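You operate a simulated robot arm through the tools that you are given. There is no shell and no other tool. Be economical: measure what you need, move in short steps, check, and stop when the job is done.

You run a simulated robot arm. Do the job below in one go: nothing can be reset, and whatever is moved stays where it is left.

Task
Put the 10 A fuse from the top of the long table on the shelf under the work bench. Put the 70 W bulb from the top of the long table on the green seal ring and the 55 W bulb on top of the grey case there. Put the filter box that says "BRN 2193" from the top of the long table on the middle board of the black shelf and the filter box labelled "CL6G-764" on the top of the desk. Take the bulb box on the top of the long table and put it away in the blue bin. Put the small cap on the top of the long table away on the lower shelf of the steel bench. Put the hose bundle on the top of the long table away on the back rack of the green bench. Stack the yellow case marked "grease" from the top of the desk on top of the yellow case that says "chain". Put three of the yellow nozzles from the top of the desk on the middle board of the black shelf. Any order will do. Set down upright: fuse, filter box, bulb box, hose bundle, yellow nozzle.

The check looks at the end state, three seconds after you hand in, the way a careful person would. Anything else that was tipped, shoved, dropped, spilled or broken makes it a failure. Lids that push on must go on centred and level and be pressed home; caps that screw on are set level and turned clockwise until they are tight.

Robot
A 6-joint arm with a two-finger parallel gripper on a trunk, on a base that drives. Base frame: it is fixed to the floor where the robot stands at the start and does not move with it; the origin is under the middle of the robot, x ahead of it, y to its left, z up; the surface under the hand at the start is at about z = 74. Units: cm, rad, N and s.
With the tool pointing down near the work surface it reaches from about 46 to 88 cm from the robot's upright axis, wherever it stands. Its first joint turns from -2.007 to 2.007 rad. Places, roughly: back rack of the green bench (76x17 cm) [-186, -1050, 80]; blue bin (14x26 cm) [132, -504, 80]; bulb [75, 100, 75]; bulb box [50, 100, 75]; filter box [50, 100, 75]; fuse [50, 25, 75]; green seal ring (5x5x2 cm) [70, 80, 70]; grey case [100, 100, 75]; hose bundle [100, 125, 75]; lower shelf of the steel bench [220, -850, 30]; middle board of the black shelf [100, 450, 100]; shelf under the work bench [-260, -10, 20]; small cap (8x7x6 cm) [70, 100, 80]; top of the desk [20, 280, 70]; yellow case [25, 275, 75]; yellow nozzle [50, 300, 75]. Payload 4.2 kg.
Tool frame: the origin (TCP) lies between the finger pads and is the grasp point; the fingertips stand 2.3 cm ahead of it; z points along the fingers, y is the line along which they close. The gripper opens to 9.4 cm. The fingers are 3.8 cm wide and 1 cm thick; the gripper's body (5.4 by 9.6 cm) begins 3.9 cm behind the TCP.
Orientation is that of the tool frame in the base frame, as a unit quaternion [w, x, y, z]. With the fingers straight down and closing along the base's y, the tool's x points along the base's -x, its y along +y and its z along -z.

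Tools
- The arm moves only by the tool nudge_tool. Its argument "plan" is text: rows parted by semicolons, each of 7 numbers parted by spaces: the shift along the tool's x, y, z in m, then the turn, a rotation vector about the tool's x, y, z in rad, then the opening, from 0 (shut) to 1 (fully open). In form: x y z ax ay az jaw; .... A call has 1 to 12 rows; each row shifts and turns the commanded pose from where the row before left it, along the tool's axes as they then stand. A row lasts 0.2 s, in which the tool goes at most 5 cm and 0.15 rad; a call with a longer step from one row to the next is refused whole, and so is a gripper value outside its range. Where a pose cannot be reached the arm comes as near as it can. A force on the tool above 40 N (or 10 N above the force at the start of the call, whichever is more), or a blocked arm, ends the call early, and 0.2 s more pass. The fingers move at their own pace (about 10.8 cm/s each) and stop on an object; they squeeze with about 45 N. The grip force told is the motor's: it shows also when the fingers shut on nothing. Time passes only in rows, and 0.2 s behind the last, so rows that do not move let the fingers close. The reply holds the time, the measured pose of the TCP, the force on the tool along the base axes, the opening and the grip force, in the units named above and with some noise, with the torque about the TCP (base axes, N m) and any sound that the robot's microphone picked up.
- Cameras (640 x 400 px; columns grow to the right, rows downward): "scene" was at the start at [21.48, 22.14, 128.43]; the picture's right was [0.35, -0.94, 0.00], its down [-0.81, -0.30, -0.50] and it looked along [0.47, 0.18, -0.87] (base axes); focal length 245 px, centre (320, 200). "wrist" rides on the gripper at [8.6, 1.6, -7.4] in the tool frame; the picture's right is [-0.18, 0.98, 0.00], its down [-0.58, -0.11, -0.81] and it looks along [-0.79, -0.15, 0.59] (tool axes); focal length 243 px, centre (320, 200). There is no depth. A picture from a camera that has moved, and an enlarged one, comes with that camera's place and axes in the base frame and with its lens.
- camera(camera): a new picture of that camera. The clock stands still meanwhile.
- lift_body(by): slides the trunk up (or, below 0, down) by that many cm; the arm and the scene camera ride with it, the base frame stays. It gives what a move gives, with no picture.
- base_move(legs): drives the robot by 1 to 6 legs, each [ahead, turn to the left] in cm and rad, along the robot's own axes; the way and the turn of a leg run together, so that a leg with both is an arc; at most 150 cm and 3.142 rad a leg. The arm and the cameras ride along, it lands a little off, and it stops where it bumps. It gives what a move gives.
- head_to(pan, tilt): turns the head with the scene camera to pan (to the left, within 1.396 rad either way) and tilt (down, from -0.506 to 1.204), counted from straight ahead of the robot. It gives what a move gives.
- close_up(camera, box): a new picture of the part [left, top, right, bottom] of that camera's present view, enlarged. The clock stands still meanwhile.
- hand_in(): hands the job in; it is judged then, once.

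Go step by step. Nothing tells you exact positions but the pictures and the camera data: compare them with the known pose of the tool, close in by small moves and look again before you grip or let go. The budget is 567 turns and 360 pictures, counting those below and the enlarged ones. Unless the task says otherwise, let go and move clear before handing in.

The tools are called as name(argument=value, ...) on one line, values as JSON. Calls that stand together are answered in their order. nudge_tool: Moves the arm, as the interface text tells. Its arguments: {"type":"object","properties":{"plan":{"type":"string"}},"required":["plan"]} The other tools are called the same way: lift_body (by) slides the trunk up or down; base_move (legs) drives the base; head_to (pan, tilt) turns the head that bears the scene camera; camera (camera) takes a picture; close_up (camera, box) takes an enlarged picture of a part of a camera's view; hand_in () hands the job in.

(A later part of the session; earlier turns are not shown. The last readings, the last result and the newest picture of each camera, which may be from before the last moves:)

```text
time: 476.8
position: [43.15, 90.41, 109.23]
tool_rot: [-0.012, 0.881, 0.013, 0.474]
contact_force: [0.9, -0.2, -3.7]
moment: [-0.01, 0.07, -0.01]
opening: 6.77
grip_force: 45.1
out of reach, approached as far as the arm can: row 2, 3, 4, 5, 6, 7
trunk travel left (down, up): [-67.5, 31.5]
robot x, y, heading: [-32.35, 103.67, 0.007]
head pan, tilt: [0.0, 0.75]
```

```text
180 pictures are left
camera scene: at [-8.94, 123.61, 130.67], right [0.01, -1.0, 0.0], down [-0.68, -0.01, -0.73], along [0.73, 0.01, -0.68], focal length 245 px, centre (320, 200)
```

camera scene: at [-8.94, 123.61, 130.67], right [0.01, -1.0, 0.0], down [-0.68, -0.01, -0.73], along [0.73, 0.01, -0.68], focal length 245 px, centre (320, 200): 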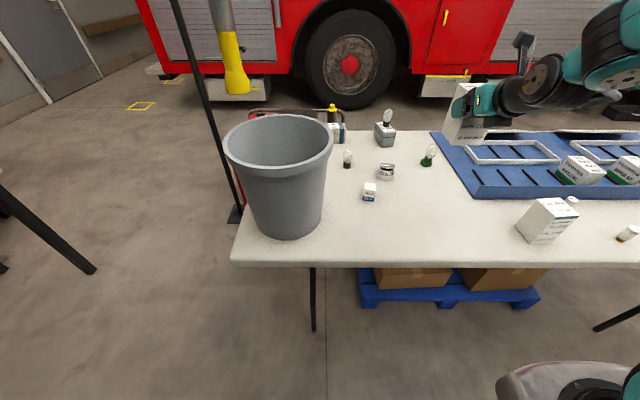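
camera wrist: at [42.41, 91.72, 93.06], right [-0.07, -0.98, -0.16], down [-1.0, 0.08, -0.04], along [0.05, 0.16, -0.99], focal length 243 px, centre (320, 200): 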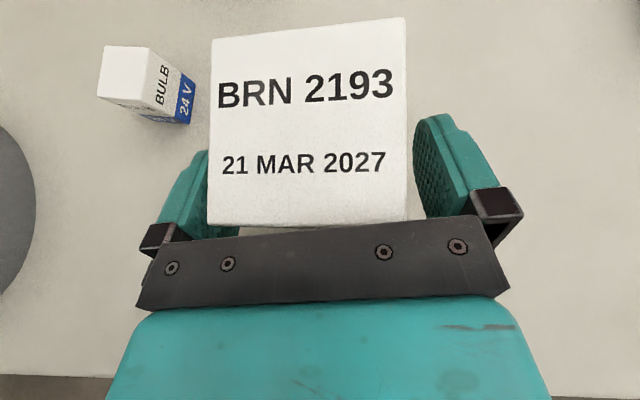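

BRN is held. Return trip: back up first so the hand clears the bin, then go to the shelf by the known lane.

base_move(legs=[[-45, 0], [0, 1.565], [75, 0], [0, -1.317]])

head_to(pan=0.0, tilt=0.4)

camera(camera="scene")

```text
time: 486.9
position: [-63.46, 251.55, 108.81]
tool_rot: [-0.337, 0.618, 0.633, 0.323]
contact_force: [2.4, -16.3, -0.7]
moment: [0.71, 0.18, 0.48]
opening: 6.79
grip_force: 45.4
trunk travel left (down, up): [-67.5, 31.5]
robot x, y, heading: [-77.55, 176.58, 1.569]
head pan, tilt: [0.0, 0.75]
stopped in leg 3: the force on the tool passed its limit at 82 N (the readings are from after the stop); the commanded pose is now the measured one
```

```text
time: 487.8
position: [-63.63, 251.68, 108.87]
tool_rot: [-0.336, 0.619, 0.632, 0.324]
contact_force: [3.4, -26.1, -5.3]
moment: [0.84, 0.05, 0.76]
opening: 6.78
grip_force: 45.1
trunk travel left (down, up): [-67.5, 31.5]
robot x, y, heading: [-77.38, 176.91, 1.573]
head pan, tilt: [0.0, 0.4]
```

```text
179 pictures are left
camera scene: at [-97.07, 201.31, 133.8], right [1.0, 0.0, 0.0], down [0.0, -0.39, -0.92], along [0.0, 0.92, -0.39], focal length 245 px, centre (320, 200)
```

scene: 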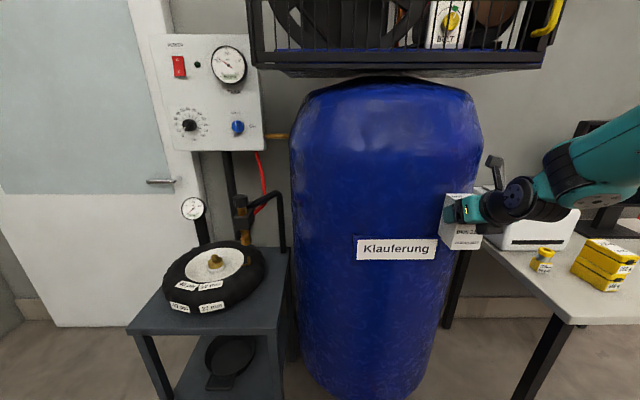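

The held box bumped the blue tank; I misjudged the hand's lead. Back off and check the box.

base_move(legs=[[-20, 0]])

camera(camera="wrist")

close_up(camera="scene", box=[400, 150, 560, 270])

```text
time: 489.4
position: [-63.39, 231.43, 108.85]
tool_rot: [-0.337, 0.618, 0.632, 0.323]
contact_force: [0.7, -0.2, -3.8]
moment: [-0.04, -0.02, -0.02]
opening: 6.79
grip_force: 45.1
trunk travel left (down, up): [-67.5, 31.5]
robot x, y, heading: [-77.49, 156.92, 1.572]
head pan, tilt: [0.0, 0.4]
```

```text
178 pictures are left
camera wrist: at [-61.65, 230.2, 120.09], right [0.98, -0.08, -0.16], down [-0.09, -1.0, -0.03], along [-0.16, 0.04, -0.99], focal length 243 px, centre (320, 200)
```

wrist: 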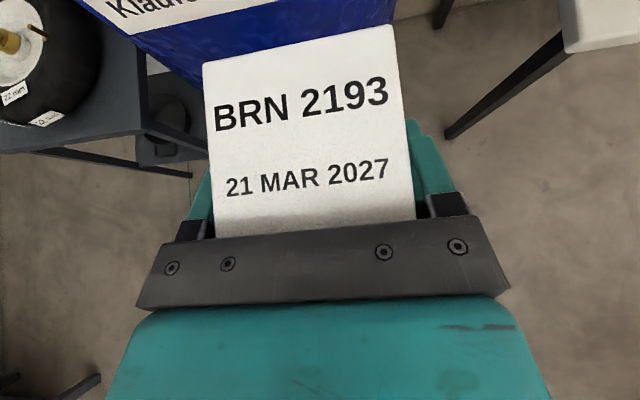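

```text
3.33 times, centred on (480, 210) of scene
camera zoom: at [-97.05, 181.27, 133.78], right [1.0, 0.0, 0.0], down [0.0, -0.39, -0.92], along [0.0, 0.92, -0.39], focal length 816 px, centre (-213, 167)
```

zoom: 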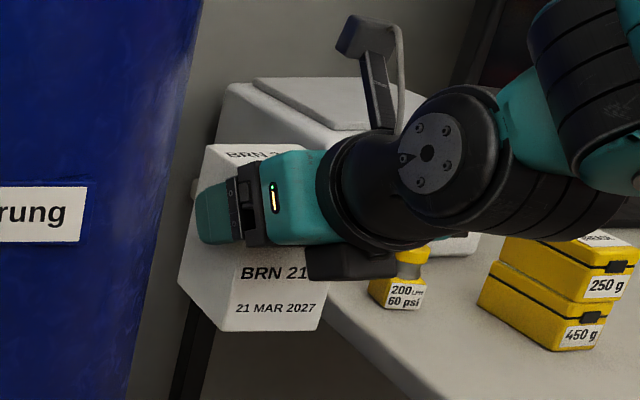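

base_move(legs=[[0, -1.2], [120, 0]])

camera(camera="scene")

```text
time: 498.4
position: [107.3, 214.59, 108.85]
tool_rot: [-0.098, 0.866, 0.177, 0.457]
contact_force: [0.1, -0.8, -4.0]
moment: [-0.03, 0.06, 0.02]
opening: 6.8
grip_force: 44.8
trunk travel left (down, up): [-67.5, 31.5]
robot x, y, heading: [32.35, 199.78, 0.383]
head pan, tilt: [0.0, 0.4]
```

```text
176 pictures are left
camera scene: at [47.97, 227.17, 133.78], right [0.37, -0.93, 0.0], down [-0.36, -0.15, -0.92], along [0.85, 0.34, -0.39], focal length 245 px, centre (320, 200)
```

scene: 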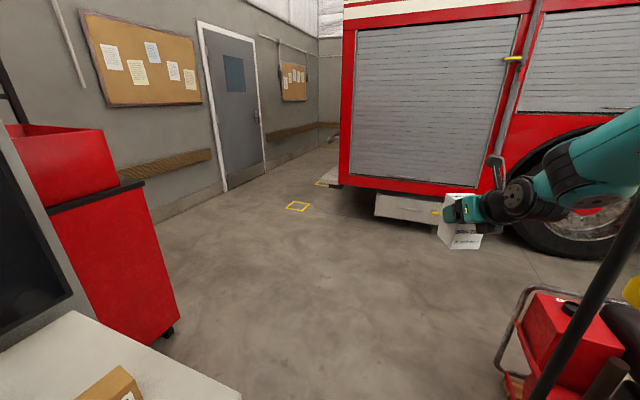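

base_move(legs=[[0, 0.05], [118, 0], [0, 0.58]])

camera(camera="scene")

```text
time: 506.4
position: [189.42, 306.31, 108.85]
tool_rot: [-0.237, 0.765, 0.442, 0.403]
contact_force: [-0.2, 1.2, -4.5]
moment: [-0.03, 0.06, -0.04]
opening: 6.79
grip_force: 44.7
trunk travel left (down, up): [-67.5, 31.5]
robot x, y, heading: [138.91, 249.52, 1.03]
head pan, tilt: [0.0, 0.4]
```

```text
175 pictures are left
camera scene: at [134.55, 280.68, 133.78], right [0.86, -0.52, 0.0], down [-0.2, -0.33, -0.92], along [0.48, 0.79, -0.39], focal length 245 px, centre (320, 200)
```

scene: 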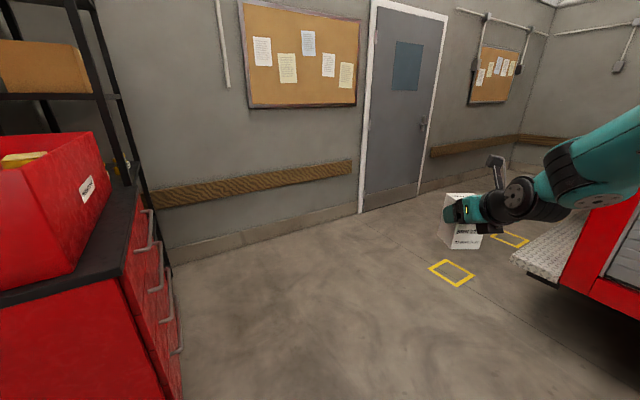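

base_move(legs=[[0, -0.055], [90, 0], [86, 0], [0, 1.575], [10, 0]])

camera(camera="scene")

```text
time: 520.4
position: [172.84, 454.54, 108.81]
tool_rot: [-0.451, 0.237, 0.852, 0.122]
contact_force: [-0.3, 1.1, -4.8]
moment: [-0.01, -0.06, 0.0]
opening: 6.77
grip_force: 45.1
trunk travel left (down, up): [-67.5, 31.5]
robot x, y, heading: [228.45, 402.87, 2.583]
head pan, tilt: [0.0, 0.4]
```

```text
174 pictures are left
camera scene: at [197.66, 399.29, 133.78], right [0.53, 0.85, 0.0], down [0.33, -0.21, -0.92], along [-0.78, 0.49, -0.39], focal length 245 px, centre (320, 200)
```

scene: 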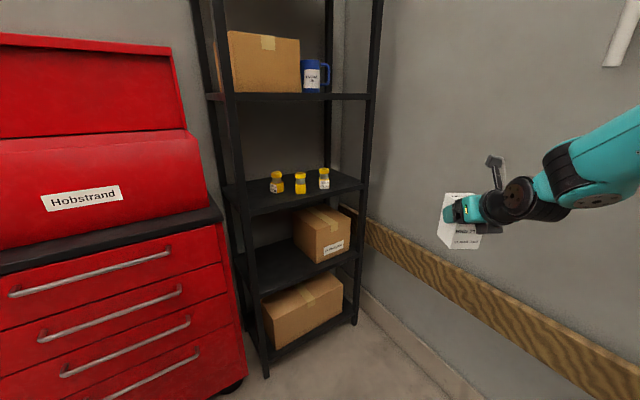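

close_up(camera="scene", box=[200, 140, 380, 260])

close_up(camera="scene", box=[420, 170, 520, 260])

```text
3.33 times, centred on (290, 200) of scene
camera zoom: at [197.66, 399.29, 133.78], right [0.53, 0.85, 0.0], down [0.33, -0.21, -0.92], along [-0.78, 0.49, -0.39], focal length 816 px, centre (420, 200)
```

zoom: 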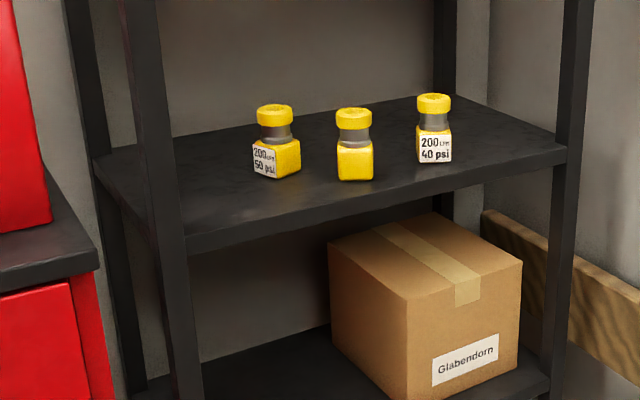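

```text
4.44 times, centred on (470, 215) of scene
camera zoom: at [197.66, 399.29, 133.78], right [0.53, 0.85, 0.0], down [0.33, -0.21, -0.92], along [-0.78, 0.49, -0.39], focal length 1088 px, centre (-347, 133)
```

zoom: 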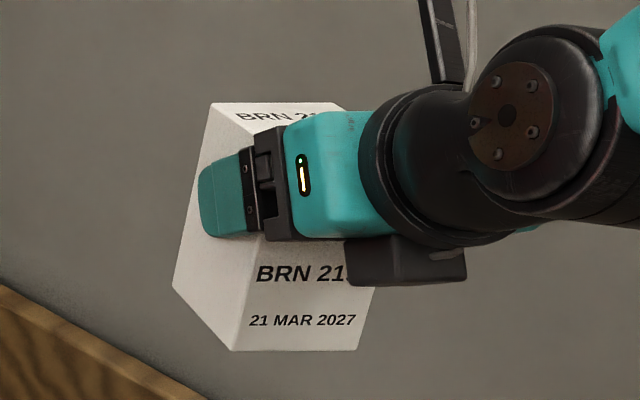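

Plenty of room left of the nozzles. Position squarely: forward 23, turn to face -x.

base_move(legs=[[23, 0], [0, 0.555]])

camera(camera="scene")

camera(camera="wrist")

```text
time: 523.7
position: [134.4, 429.38, 108.91]
tool_rot: [-0.467, -0.008, 0.884, -0.008]
contact_force: [0.5, -1.2, -3.8]
moment: [0.01, -0.05, -0.01]
opening: 6.76
grip_force: 45.1
trunk travel left (down, up): [-67.5, 31.5]
robot x, y, heading: [209.27, 415.15, 3.146]
head pan, tilt: [0.0, 0.4]
```

```text
171 pictures are left
camera scene: at [184.72, 395.66, 133.78], right [0.0, 1.0, 0.0], down [0.39, 0.0, -0.92], along [-0.92, 0.0, -0.39], focal length 245 px, centre (320, 200)
```

scene: 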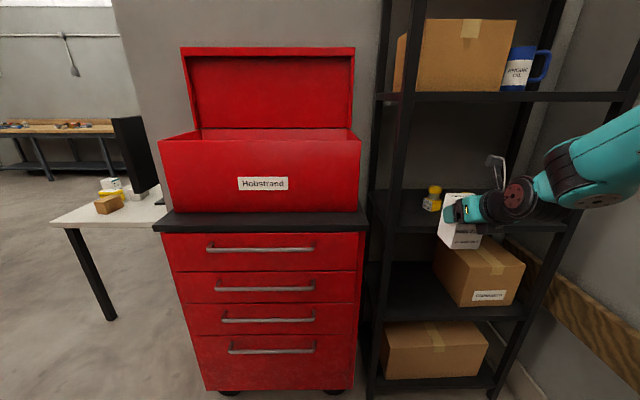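

```text
170 pictures are left
camera wrist: at [135.71, 431.04, 120.07], right [0.08, 0.98, -0.16], down [1.0, -0.09, -0.02], along [-0.04, -0.16, -0.99], focal length 243 px, centre (320, 200)
```

wrist: 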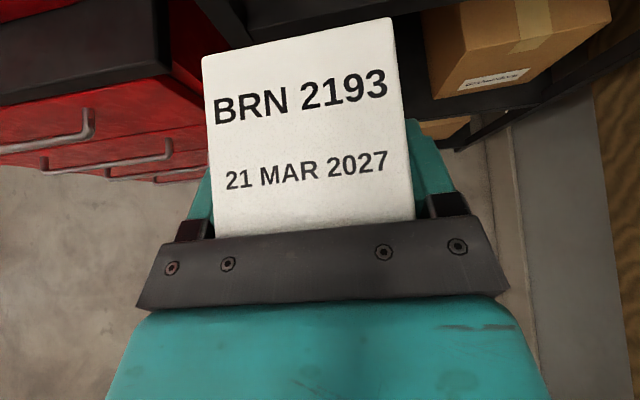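

nudge_tool(plan="0 -0.018 0 0 0 0 0.6; 0 0 0 0 0 0 0.6")

base_move(legs=[[12, 0]])

camera(camera="wrist")

camera(camera="scene")

```text
time: 524.3
position: [134.82, 428.84, 108.55]
tool_rot: [-0.467, -0.011, 0.884, -0.009]
contact_force: [0.8, -0.3, -5.1]
moment: [-0.03, -0.03, 0.0]
opening: 6.76
grip_force: 44.8
out of reach, approached as far as the arm can: row 1
trunk travel left (down, up): [-67.5, 31.5]
robot x, y, heading: [208.99, 414.68, 3.142]
head pan, tilt: [0.0, 0.4]
```

```text
time: 525.5
position: [122.76, 428.75, 108.67]
tool_rot: [-0.467, -0.011, 0.884, -0.009]
contact_force: [0.1, -0.6, -3.9]
moment: [-0.01, -0.06, 0.01]
opening: 6.79
grip_force: 44.9
trunk travel left (down, up): [-67.5, 31.5]
robot x, y, heading: [197.32, 414.81, 3.141]
head pan, tilt: [0.0, 0.4]
```

```text
169 pictures are left
camera wrist: at [124.0, 430.43, 119.88], right [0.08, 0.98, -0.16], down [1.0, -0.08, -0.03], along [-0.04, -0.16, -0.99], focal length 243 px, centre (320, 200)
```

wrist: 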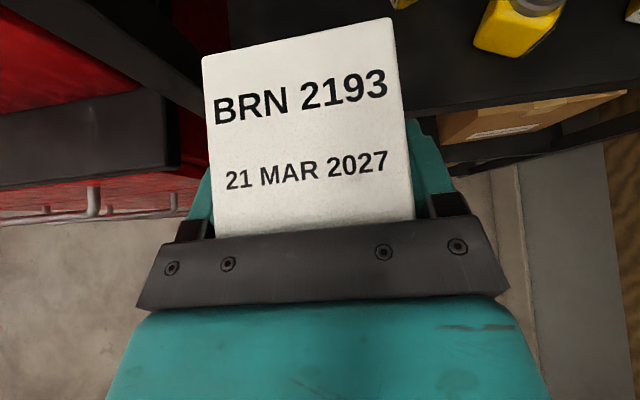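

```text
168 pictures are left
camera scene: at [172.68, 395.69, 133.78], right [0.0, 1.0, 0.0], down [0.39, 0.0, -0.92], along [-0.92, 0.0, -0.39], focal length 245 px, centre (320, 200)
```

scene: 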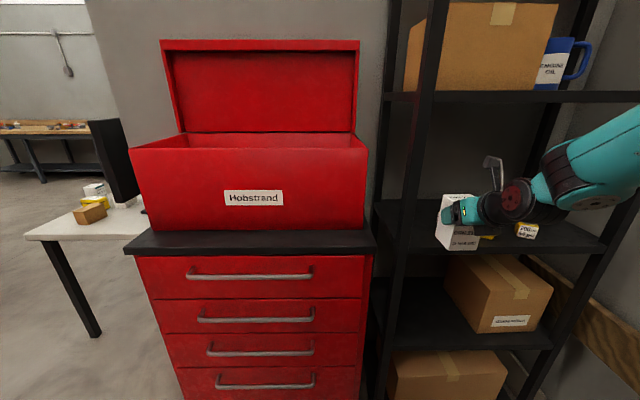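

base_move(legs=[[0, 0.022], [12, 0]])

camera(camera="wrist")

close_up(camera="scene", box=[380, 150, 560, 285])

```text
time: 527.1
position: [110.29, 426.83, 108.63]
tool_rot: [-0.467, -0.021, 0.884, -0.015]
contact_force: [-0.2, 0.1, -4.5]
moment: [0.01, -0.03, 0.02]
opening: 6.77
grip_force: 45.2
trunk travel left (down, up): [-67.5, 31.5]
robot x, y, heading: [185.0, 414.69, -3.12]
head pan, tilt: [0.0, 0.4]
```

```text
167 pictures are left
camera wrist: at [111.66, 428.53, 119.86], right [0.05, 0.99, -0.16], down [1.0, -0.06, -0.03], along [-0.03, -0.16, -0.99], focal length 243 px, centre (320, 200)
```

wrist: 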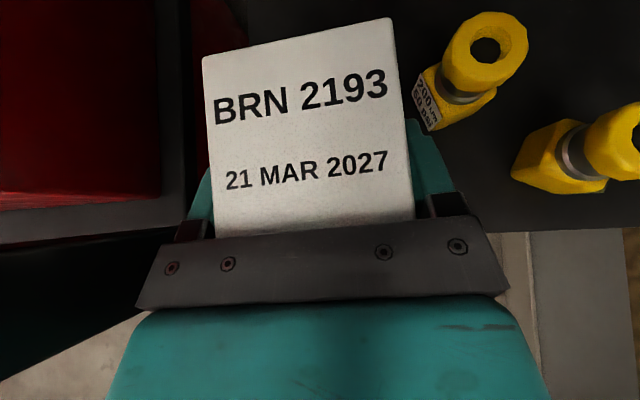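

```text
2.96 times, centred on (470, 218) of scene
camera zoom: at [161.11, 394.91, 133.78], right [-0.02, 1.0, 0.0], down [0.39, 0.01, -0.92], along [-0.92, -0.02, -0.39], focal length 726 px, centre (-124, 148)
```

zoom: 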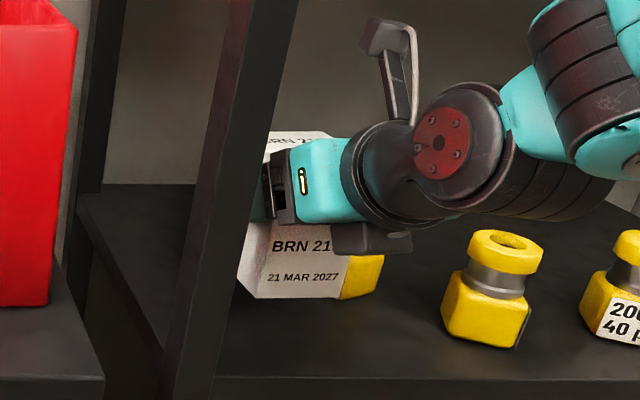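

nudge_tool(plan="-0.0139 0 0.0092 0 0 0 0.6; -0.0139 0 0.0092 0 0 0 0.6; -0.0084 0 0.0055 0 0 0 0.6; -0.0042 0 0.0027 0 0 0 0.6; 0 0 0 0 0 0 0.6")

close_up(camera="scene", box=[380, 150, 560, 285])

```text
time: 528.3
position: [110.45, 426.94, 103.92]
tool_rot: [-0.467, -0.021, 0.884, -0.015]
contact_force: [0.5, 1.1, -4.2]
moment: [-0.05, -0.06, 0.0]
opening: 6.77
grip_force: 45.5
trunk travel left (down, up): [-67.5, 31.5]
robot x, y, heading: [184.97, 414.51, -3.12]
head pan, tilt: [0.0, 0.4]
```

```text
2.96 times, centred on (470, 218) of scene
camera zoom: at [161.12, 394.91, 133.78], right [-0.02, 1.0, 0.0], down [0.39, 0.01, -0.92], along [-0.92, -0.02, -0.39], focal length 726 px, centre (-124, 148)
```

zoom: 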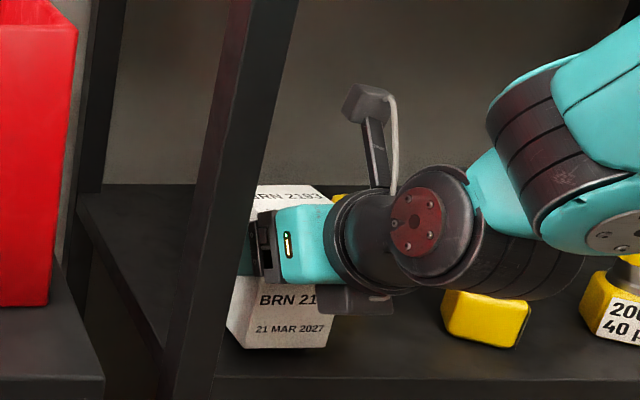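

nudge_tool(plan="-0.0042 0 0.0027 0 0 0 0.6; -0.0042 0 0.0027 0 0 0 0.6; -0.0025 0 0.0016 0 0 0 0.6; -0.0025 0 0.0016 0 0 0 0.6; -0.0025 0 0.0016 0 0 0 0.6; 0 0 0 0 0 0 0.6")

close_up(camera="scene", box=[380, 150, 560, 285])

```text
time: 529.5
position: [110.26, 426.86, 102.67]
tool_rot: [-0.476, -0.022, 0.879, -0.014]
contact_force: [1.7, 0.3, 13.8]
moment: [0.14, -0.54, 0.01]
opening: 6.76
grip_force: 45.3
trunk travel left (down, up): [-67.5, 31.5]
robot x, y, heading: [184.91, 414.73, -3.127]
head pan, tilt: [0.0, 0.4]
stopped in row 6: the force on the tool passed its limit at 46 N (the readings are from after the stop); the commanded pose is now the measured one
```

```text
2.96 times, centred on (470, 218) of scene
camera zoom: at [161.2, 394.89, 133.76], right [-0.02, 1.0, 0.0], down [0.39, 0.01, -0.92], along [-0.92, -0.02, -0.39], focal length 726 px, centre (-124, 148)
```

zoom: 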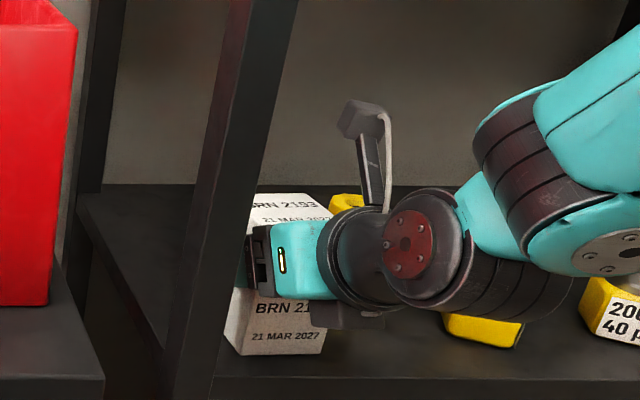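

nudge_tool(plan="0 0 0 0 0 0 0.75; 0 0 0 0 0 0 0.82; 0 0 0 0 0 0 0.82; -0.011 0 -0.0167 0 0 0 0.82; -0.0165 0 -0.025 0 0 0 0.82; -0.0165 0 -0.025 0 0 0 0.85; -0.0165 0 -0.025 0 0 0 0.85; 0 0 0 0 0 0 0.85")

camera(camera="wrist")

close_up(camera="scene", box=[380, 150, 560, 285])

```text
time: 531.3
position: [121.29, 427.56, 102.33]
tool_rot: [-0.474, -0.021, 0.88, -0.014]
contact_force: [-0.7, -0.1, 0.8]
moment: [-0.01, 0.0, 0.04]
opening: 7.99
grip_force: 0.1
trunk travel left (down, up): [-67.5, 31.5]
robot x, y, heading: [185.07, 415.15, -3.123]
head pan, tilt: [0.0, 0.4]
```

```text
163 pictures are left
camera wrist: at [122.8, 429.11, 113.56], right [0.05, 0.99, -0.16], down [1.0, -0.06, -0.04], along [-0.05, -0.15, -0.99], focal length 243 px, centre (320, 200)
```

wrist: 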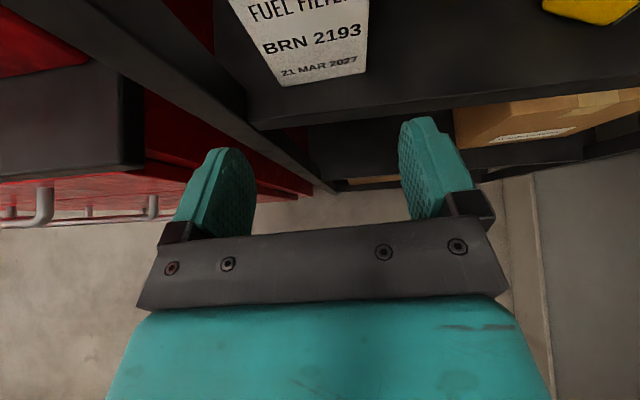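

```text
2.96 times, centred on (470, 218) of scene
camera zoom: at [161.13, 394.9, 133.78], right [-0.02, 1.0, 0.0], down [0.39, 0.01, -0.92], along [-0.92, -0.02, -0.39], focal length 726 px, centre (-124, 148)
```

zoom: 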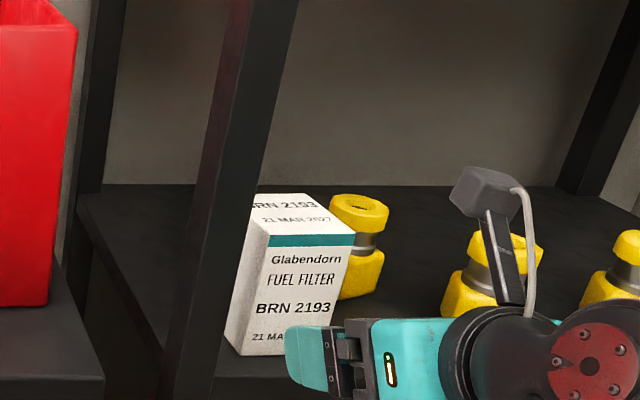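

BRN is upright on the middle board. Back out and head for the 10 A fuse with the same hand attitude.

nudge_tool(plan="0.0375 0 -0.0249 0 0 0 0.85; 0.0375 0 -0.0249 0 0 0 0.85")

base_move(legs=[[-40, 0], [0, 1.3], [145, 0], [0, -0.88], [110, 0]])

camera(camera="scene")

```text
time: 531.9
position: [121.36, 427.68, 111.29]
tool_rot: [-0.473, -0.022, 0.881, -0.014]
contact_force: [-0.2, -0.2, -0.5]
moment: [0.04, -0.02, 0.0]
opening: 8.0
grip_force: 0.0
trunk travel left (down, up): [-67.5, 31.5]
robot x, y, heading: [185.27, 414.77, -3.121]
head pan, tilt: [0.0, 0.4]
```

```text
time: 551.6
position: [28.87, 213.54, 111.61]
tool_rot: [-0.458, -0.219, 0.853, -0.119]
contact_force: [-0.1, 0.2, -0.2]
moment: [0.01, 0.03, 0.0]
opening: 7.99
grip_force: 0.0
trunk travel left (down, up): [-67.5, 31.5]
robot x, y, heading: [92.08, 230.32, -2.667]
head pan, tilt: [0.0, 0.4]
```

```text
161 pictures are left
camera scene: at [79.04, 201.44, 133.78], right [-0.46, 0.89, 0.0], down [0.35, 0.18, -0.92], along [-0.82, -0.42, -0.39], focal length 245 px, centre (320, 200)
```

scene: 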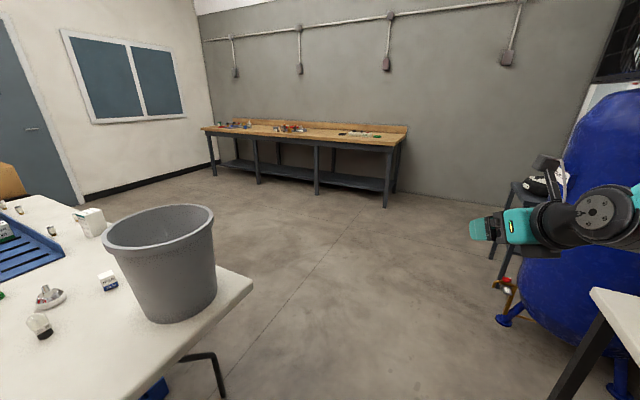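

base_move(legs=[[0, -0.074], [128, 0], [0, 1.17], [93, 0], [93, 0]])

camera(camera="scene")

```text
time: 570.3
position: [-46.52, -68.2, 111.33]
tool_rot: [0.333, 0.624, -0.622, 0.337]
contact_force: [0.0, -0.3, 0.8]
moment: [0.02, 0.0, 0.04]
opening: 8.0
grip_force: 0.0
trunk travel left (down, up): [-67.5, 31.5]
robot x, y, heading: [-30.69, -5.06, -1.599]
head pan, tilt: [0.0, 0.4]
```

```text
160 pictures are left
camera scene: at [-11.83, -29.82, 133.78], right [-1.0, 0.03, 0.0], down [0.01, 0.39, -0.92], along [-0.02, -0.92, -0.39], focal length 245 px, centre (320, 200)
```

scene: 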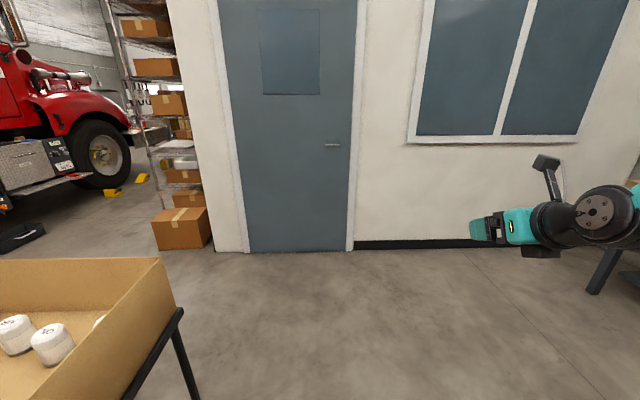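

base_move(legs=[[0, 1.6]])

head_to(pan=-0.2, tilt=0.75)

camera(camera="scene")

camera(camera="wrist")

```text
time: 574.7
position: [33.27, -17.64, 111.36]
tool_rot: [-0.014, 0.88, 0.023, 0.474]
contact_force: [0.5, 0.3, -0.2]
moment: [-0.01, 0.0, -0.01]
opening: 7.99
grip_force: 0.1
trunk travel left (down, up): [-67.5, 31.5]
robot x, y, heading: [-30.91, -4.88, 0.021]
head pan, tilt: [0.0, 0.4]
```

```text
time: 575.5
position: [33.15, -17.59, 111.57]
tool_rot: [-0.015, 0.88, 0.024, 0.474]
contact_force: [-0.3, 0.0, -0.5]
moment: [-0.01, 0.03, -0.02]
opening: 8.0
grip_force: 0.0
trunk travel left (down, up): [-67.5, 31.5]
robot x, y, heading: [-30.68, -4.89, 0.022]
head pan, tilt: [-0.201, 0.75]
```

```text
159 pictures are left
camera scene: at [-7.77, 13.53, 130.68], right [-0.18, -0.98, 0.0], down [-0.67, 0.12, -0.73], along [0.72, -0.13, -0.68], focal length 245 px, centre (320, 200)
```

scene: 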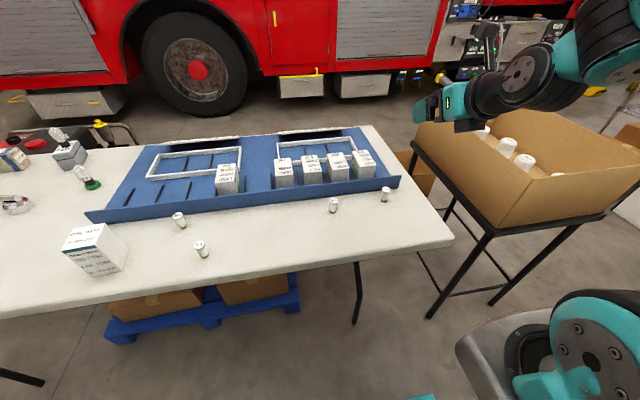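

```text
158 pictures are left
camera wrist: at [31.9, -19.43, 122.62], right [-0.05, -0.99, -0.16], down [-1.0, 0.06, -0.04], along [0.05, 0.15, -0.99], focal length 243 px, centre (320, 200)
```

wrist: 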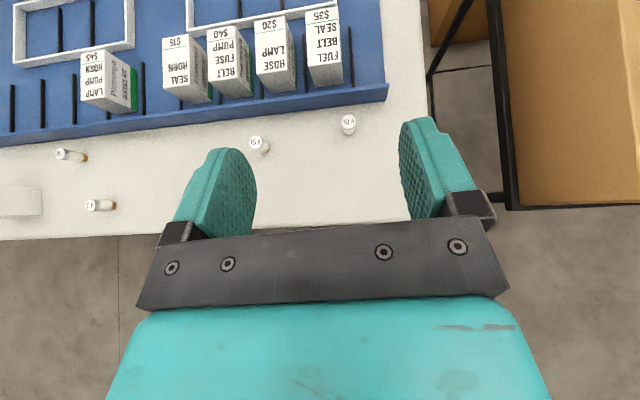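

close_up(camera="wrist", box=[230, 100, 390, 200])

```text
4.00 times, centred on (310, 150) of wrist
camera zoom: at [31.9, -19.43, 122.62], right [-0.05, -0.99, -0.16], down [-1.0, 0.06, -0.04], along [0.05, 0.15, -0.99], focal length 970 px, centre (360, 400)
```

zoom: 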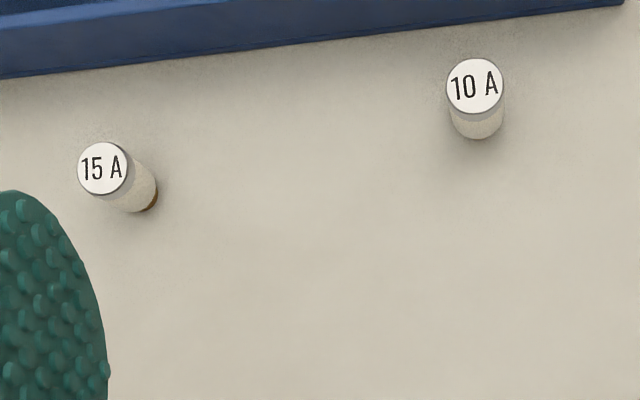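

nudge_tool(plan="-0.0303 0.0031 0.0296 0 0 0 0.85; -0.0303 0.0031 0.0296 0 0 0 0.85; -0.0303 0.0031 0.0296 0 0 0 0.75; -0.0303 0.0031 0.0296 0 0 0 0.7; -0.0303 0.0031 0.0296 0 0 0 0.7; -0.0303 0.0031 0.0296 0 0 0 0.7; -0.0303 0.0031 0.0296 0 0 0 0.7; 0 0 0 0 0 0 0.7")

camera(camera="wrist")

```text
time: 577.3
position: [38.95, -19.42, 82.17]
tool_rot: [-0.014, 0.88, 0.023, 0.474]
contact_force: [0.3, 0.5, -0.1]
moment: [-0.02, -0.01, 0.0]
opening: 6.58
grip_force: 0.0
trunk travel left (down, up): [-67.5, 31.5]
robot x, y, heading: [-30.86, -5.07, 0.02]
head pan, tilt: [-0.201, 0.75]
```

```text
156 pictures are left
camera wrist: at [37.63, -21.13, 93.33], right [-0.05, -0.99, -0.16], down [-1.0, 0.06, -0.04], along [0.05, 0.15, -0.99], focal length 243 px, centre (320, 200)
```

wrist: 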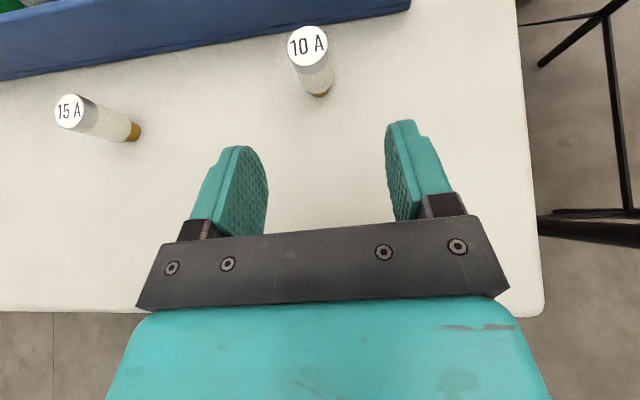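

nudge_tool(plan="0 -0.001 0.0323 0 0 0 0.7; 0 -0.001 0.0323 0 0 0 0.7; 0 0 0.0323 0 0 0 0.7; 0 0 0 0 0 0 0.7")

camera(camera="wrist")

close_up(camera="scene", box=[320, 140, 480, 260])

```text
time: 578.3
position: [46.99, -18.58, 77.05]
tool_rot: [-0.014, 0.88, 0.023, 0.474]
contact_force: [0.3, -0.3, 1.1]
moment: [-0.01, -0.02, 0.02]
opening: 6.58
grip_force: 0.1
trunk travel left (down, up): [-67.5, 31.5]
robot x, y, heading: [-30.67, -5.0, 0.023]
head pan, tilt: [-0.201, 0.75]
```

```text
155 pictures are left
camera wrist: at [45.74, -20.46, 88.19], right [-0.05, -0.99, -0.16], down [-1.0, 0.06, -0.04], along [0.05, 0.16, -0.99], focal length 243 px, centre (320, 200)
```

wrist: 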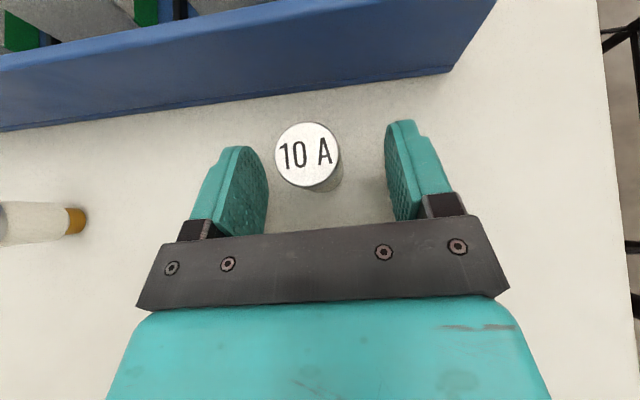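

```text
3.33 times, centred on (400, 200) of scene
camera zoom: at [-7.78, 13.53, 130.68], right [-0.18, -0.98, 0.0], down [-0.67, 0.12, -0.73], along [0.72, -0.13, -0.68], focal length 816 px, centre (53, 200)
```

zoom: 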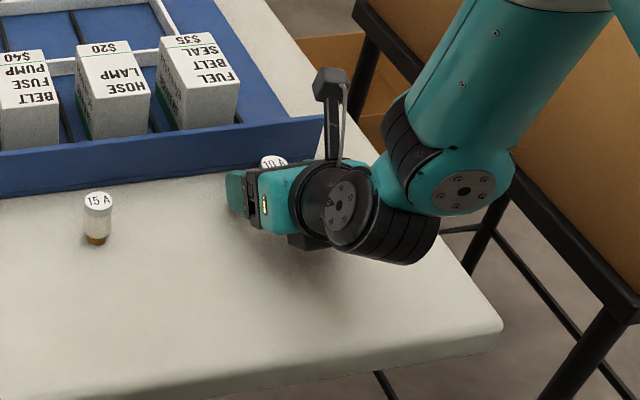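

nudge_tool(plan="0 0 0 0 0 0 0.5; 0 0 0 0 0 0 0.35; 0 0 0 0 0 0 0.2; 0 0 0 0 0 0 0.2; 0 0 0 0 0 0 0.2")

nudge_tool(plan="0.0167 0 -0.011 0 0 0 0.2; 0.0333 0 -0.0221 0 0 0 0.2; 0.0375 0 -0.0249 0 0 0 0.2; 0.0375 0 -0.0249 0 0 0 0.2; 0.0375 0 -0.0249 0 0 0 0.2; 0.0375 0 -0.0249 0 0 0 0.2; 0 0 0 0 0 0 0.2")

camera(camera="wrist")

```text
time: 579.5
position: [47.02, -18.7, 77.01]
tool_rot: [-0.015, 0.88, 0.023, 0.474]
contact_force: [-0.1, 0.0, 0.0]
moment: [0.01, -0.04, 0.02]
opening: 2.48
grip_force: 44.8
trunk travel left (down, up): [-67.5, 31.5]
robot x, y, heading: [-30.79, -4.62, 0.025]
head pan, tilt: [-0.201, 0.75]
```

```text
time: 581.1
position: [46.92, -18.81, 101.05]
tool_rot: [-0.014, 0.88, 0.023, 0.473]
contact_force: [0.1, 0.4, -1.0]
moment: [0.02, 0.01, 0.01]
opening: 2.52
grip_force: 44.9
trunk travel left (down, up): [-67.5, 31.5]
robot x, y, heading: [-30.75, -4.72, 0.024]
head pan, tilt: [-0.201, 0.75]
```

```text
153 pictures are left
camera wrist: at [45.62, -20.73, 112.3], right [-0.05, -0.99, -0.16], down [-1.0, 0.06, -0.04], along [0.05, 0.15, -0.99], focal length 243 px, centre (320, 200)
```

wrist: 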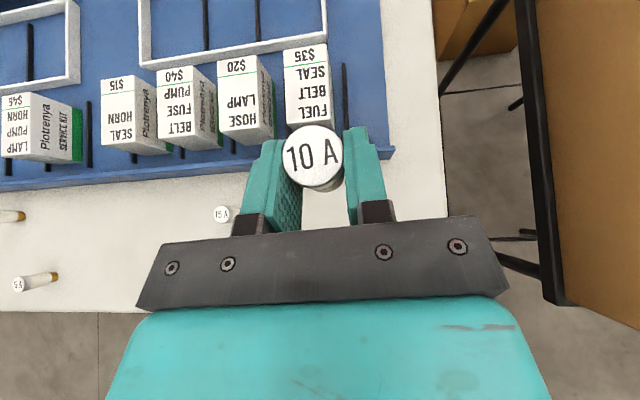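

Fuse held. Back away and turn toward the work bench.

base_move(legs=[[-30, 0], [0, 3.117]])

head_to(pan=0.0, tilt=0.4)

camera(camera="scene")

```text
time: 590.5
position: [-138.49, 6.14, 101.07]
tool_rot: [-0.473, -0.034, 0.88, -0.02]
contact_force: [0.2, 0.3, -0.4]
moment: [-0.02, 0.01, -0.02]
opening: 2.5
grip_force: 44.5
trunk travel left (down, up): [-67.5, 31.5]
robot x, y, heading: [-60.56, -5.84, -3.091]
head pan, tilt: [-0.201, 0.75]
```

```text
time: 591.3
position: [-138.49, 6.19, 101.03]
tool_rot: [-0.474, -0.034, 0.88, -0.02]
contact_force: [0.2, 0.8, 0.4]
moment: [0.02, -0.02, 0.01]
opening: 2.53
grip_force: 45.4
trunk travel left (down, up): [-67.5, 31.5]
robot x, y, heading: [-60.08, -5.86, -3.091]
head pan, tilt: [0.0, 0.4]
```

```text
152 pictures are left
camera scene: at [-83.86, -26.32, 133.78], right [-0.05, 1.0, 0.0], down [0.39, 0.02, -0.92], along [-0.92, -0.05, -0.39], focal length 245 px, centre (320, 200)
```

scene: 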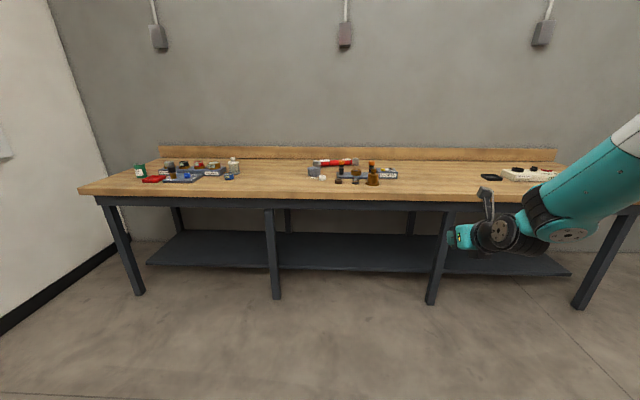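

I see the bench with an empty lower shelf between legs (y −64…45). Approach, then lower the trunk.

base_move(legs=[[50, 0]])

lift_body(by=-62)

camera(camera="scene")

camera(camera="wrist")

```text
time: 594.3
position: [-188.82, 3.58, 101.07]
tool_rot: [-0.473, -0.034, 0.88, -0.021]
contact_force: [0.2, 0.2, -0.9]
moment: [0.01, -0.02, 0.01]
opening: 2.49
grip_force: 44.8
trunk travel left (down, up): [-67.5, 31.5]
robot x, y, heading: [-110.79, -8.41, -3.09]
head pan, tilt: [0.0, 0.4]
```

```text
refused: -62 is not a number from -40 to 40
```

```text
151 pictures are left
camera scene: at [-134.28, -28.88, 133.78], right [-0.05, 1.0, 0.0], down [0.39, 0.02, -0.92], along [-0.92, -0.05, -0.39], focal length 245 px, centre (320, 200)
```

scene: 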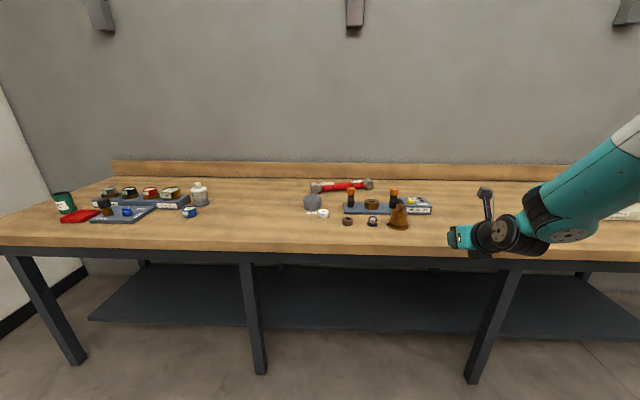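

```text
150 pictures are left
camera wrist: at [-187.53, 5.28, 112.27], right [0.02, 0.99, -0.16], down [1.0, -0.03, -0.04], along [-0.04, -0.16, -0.99], focal length 243 px, centre (320, 200)
```

wrist: 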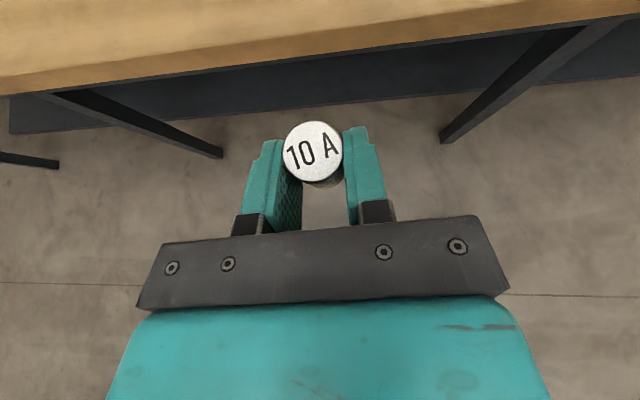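

lift_body(by=-38)

lift_body(by=-24)

camera(camera="scene")

camera(camera="wrist")

```text
time: 598.0
position: [-188.83, 3.55, 63.11]
tool_rot: [-0.473, -0.034, 0.88, -0.021]
contact_force: [-0.3, -0.8, -0.5]
moment: [0.0, 0.04, 0.05]
opening: 2.49
grip_force: 44.8
trunk travel left (down, up): [-29.5, 69.5]
robot x, y, heading: [-111.16, -8.28, -3.096]
head pan, tilt: [0.0, 0.4]
```

```text
time: 600.5
position: [-189.0, 3.69, 39.15]
tool_rot: [-0.474, -0.034, 0.88, -0.021]
contact_force: [-0.8, -0.3, -0.2]
moment: [-0.01, 0.01, -0.04]
opening: 2.51
grip_force: 44.9
trunk travel left (down, up): [-5.5, 93.5]
robot x, y, heading: [-110.77, -8.12, -3.093]
head pan, tilt: [0.0, 0.4]
```

```text
149 pictures are left
camera scene: at [-134.28, -28.88, 71.79], right [-0.05, 1.0, 0.0], down [0.39, 0.02, -0.92], along [-0.92, -0.05, -0.39], focal length 245 px, centre (320, 200)
```

scene: 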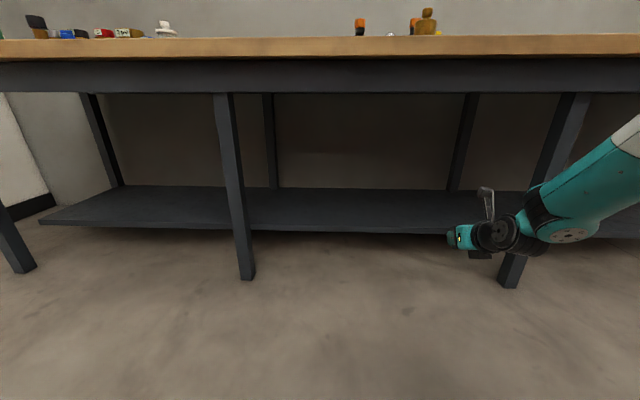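

```text
148 pictures are left
camera wrist: at [-187.52, 5.27, 50.28], right [0.02, 0.99, -0.16], down [1.0, -0.03, -0.04], along [-0.04, -0.16, -0.99], focal length 243 px, centre (320, 200)
```

wrist: 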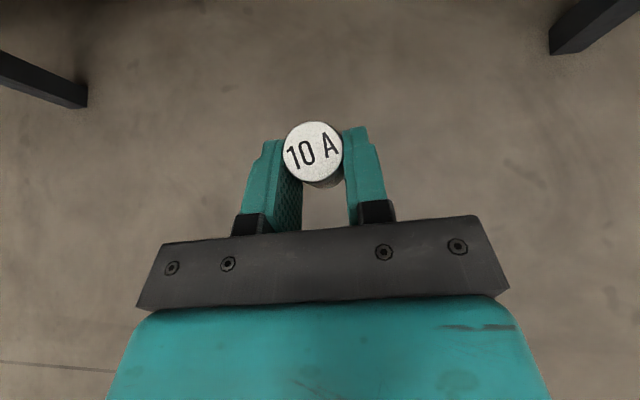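

Shelf top z≈21, front edge x≈−227. Drive in 46 cm.

base_move(legs=[[30, 0]])

camera(camera="scene")

```text
time: 602.5
position: [-218.22, 2.43, 39.02]
tool_rot: [-0.474, -0.034, 0.88, -0.02]
contact_force: [-0.7, 0.0, -0.4]
moment: [0.0, 0.01, 0.0]
opening: 2.5
grip_force: 44.2
trunk travel left (down, up): [-5.5, 93.5]
robot x, y, heading: [-140.23, -9.87, -3.092]
head pan, tilt: [0.0, 0.4]
```

```text
147 pictures are left
camera scene: at [-163.75, -30.28, 71.78], right [-0.05, 1.0, 0.0], down [0.39, 0.02, -0.92], along [-0.92, -0.04, -0.39], focal length 245 px, centre (320, 200)
```

scene: 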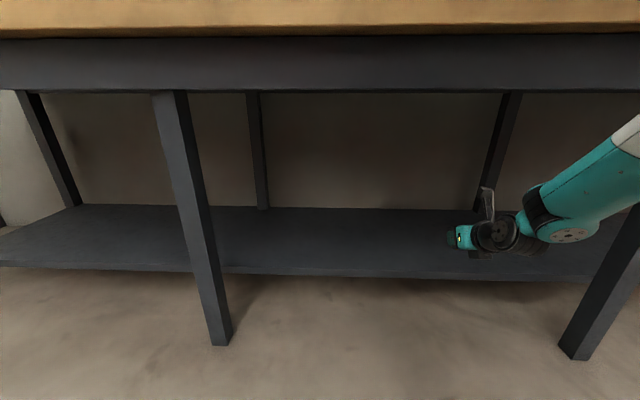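

nudge_tool(plan="-0.0278 0 0.0183 0 0 0 0.2; -0.0278 0 0.0183 0 0 0 0.2; -0.0278 0 0.0183 0 0 0 0.2; 0.0165 0 0.025 0 0 0 0.2; 0.0165 0 0.025 0 0 0 0.2; 0 0 0 0 0 0 0.2")

camera(camera="scene")

```text
time: 603.9
position: [-224.23, 1.74, 29.16]
tool_rot: [-0.474, -0.034, 0.88, -0.021]
contact_force: [0.1, -0.3, -0.3]
moment: [0.02, -0.02, 0.01]
opening: 2.5
grip_force: 44.7
trunk travel left (down, up): [-5.5, 93.5]
robot x, y, heading: [-140.46, -9.85, -3.095]
head pan, tilt: [0.0, 0.4]
```

```text
146 pictures are left
camera scene: at [-163.75, -30.28, 71.78], right [-0.05, 1.0, 0.0], down [0.39, 0.02, -0.92], along [-0.92, -0.04, -0.39], focal length 245 px, centre (320, 200)
```

scene: 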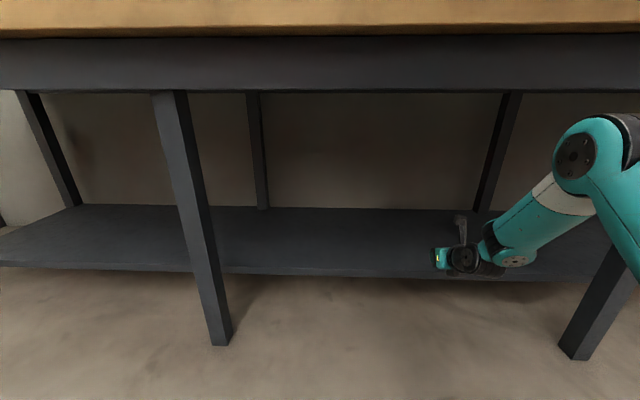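

nudge_tool(plan="0.0165 0 0.025 0 0 0 0.2; 0.0165 0 0.025 0 0 0 0.2; 0.0138 0 0.0209 0 0 0 0.2; 0 0 0 0 0 0 0.2")

camera(camera="scene")

camera(camera="wrist")

```text
time: 604.9
position: [-232.64, 1.18, 29.0]
tool_rot: [-0.474, -0.037, 0.88, -0.021]
contact_force: [-0.8, 0.3, -0.4]
moment: [0.0, 0.0, -0.02]
opening: 2.51
grip_force: 45.2
trunk travel left (down, up): [-5.5, 93.5]
robot x, y, heading: [-140.19, -10.0, -3.092]
head pan, tilt: [0.0, 0.4]
```

```text
145 pictures are left
camera scene: at [-163.75, -30.28, 71.78], right [-0.05, 1.0, 0.0], down [0.39, 0.02, -0.92], along [-0.92, -0.04, -0.39], focal length 245 px, centre (320, 200)
```

scene: 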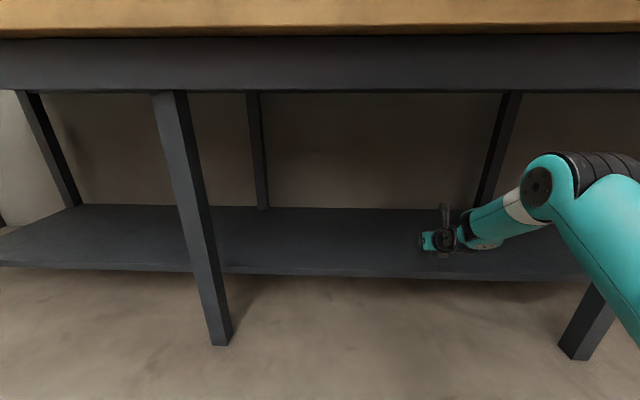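

```text
144 pictures are left
camera wrist: at [-231.28, 2.78, 40.25], right [0.02, 0.99, -0.16], down [1.0, -0.03, -0.04], along [-0.04, -0.15, -0.99], focal length 243 px, centre (320, 200)
```

wrist: 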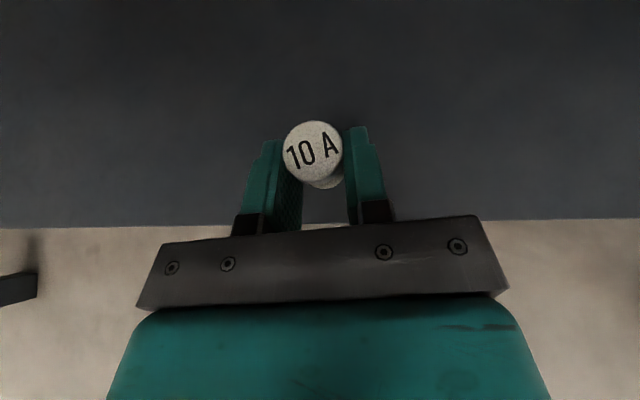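

nudge_tool(plan="0.0138 0 0.0209 0 0 0 0.2; 0.0138 0 0.0209 0 0 0 0.2; 0 0 0 0 0 0 0.2")

camera(camera="wrist")

```text
time: 605.7
position: [-236.81, 2.36, 28.82]
tool_rot: [-0.474, -0.04, 0.88, -0.02]
contact_force: [0.0, -0.5, 0.0]
moment: [-0.01, 0.03, 0.0]
opening: 2.51
grip_force: 45.5
out of reach, approached as far as the arm can: row 1, 2
trunk travel left (down, up): [-5.5, 93.5]
robot x, y, heading: [-140.19, -9.8, -3.095]
head pan, tilt: [0.0, 0.4]
```

```text
143 pictures are left
camera wrist: at [-235.42, 3.93, 40.08], right [0.01, 0.99, -0.15], down [1.0, -0.02, -0.04], along [-0.05, -0.15, -0.99], focal length 243 px, centre (320, 200)
```

wrist: 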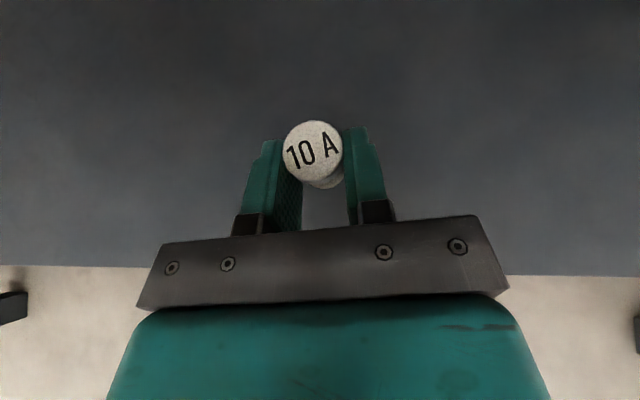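

lift_body(by=-3.5)

close_up(camera="scene", box=[370, 180, 530, 280])

```text
time: 606.5
position: [-236.77, 2.32, 25.38]
tool_rot: [-0.474, -0.041, 0.879, -0.02]
contact_force: [-0.5, -0.6, 0.1]
moment: [-0.01, -0.02, -0.01]
opening: 2.5
grip_force: 44.9
trunk travel left (down, up): [-2.0, 97.0]
robot x, y, heading: [-140.22, -9.46, -3.092]
head pan, tilt: [0.0, 0.4]
```

```text
4.00 times, centred on (450, 230) of scene
camera zoom: at [-163.76, -30.28, 68.28], right [-0.05, 1.0, 0.0], down [0.39, 0.02, -0.92], along [-0.92, -0.04, -0.39], focal length 980 px, centre (-200, 80)
```

zoom: 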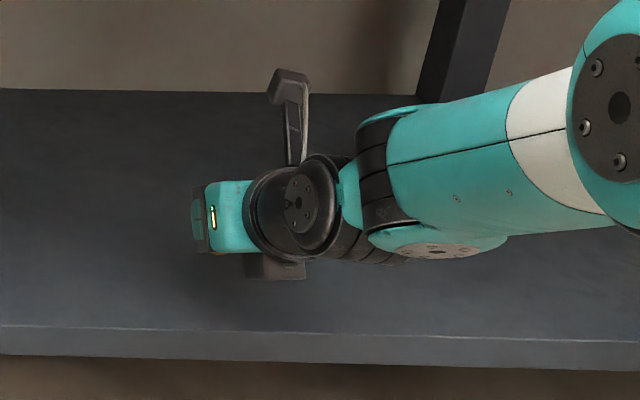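

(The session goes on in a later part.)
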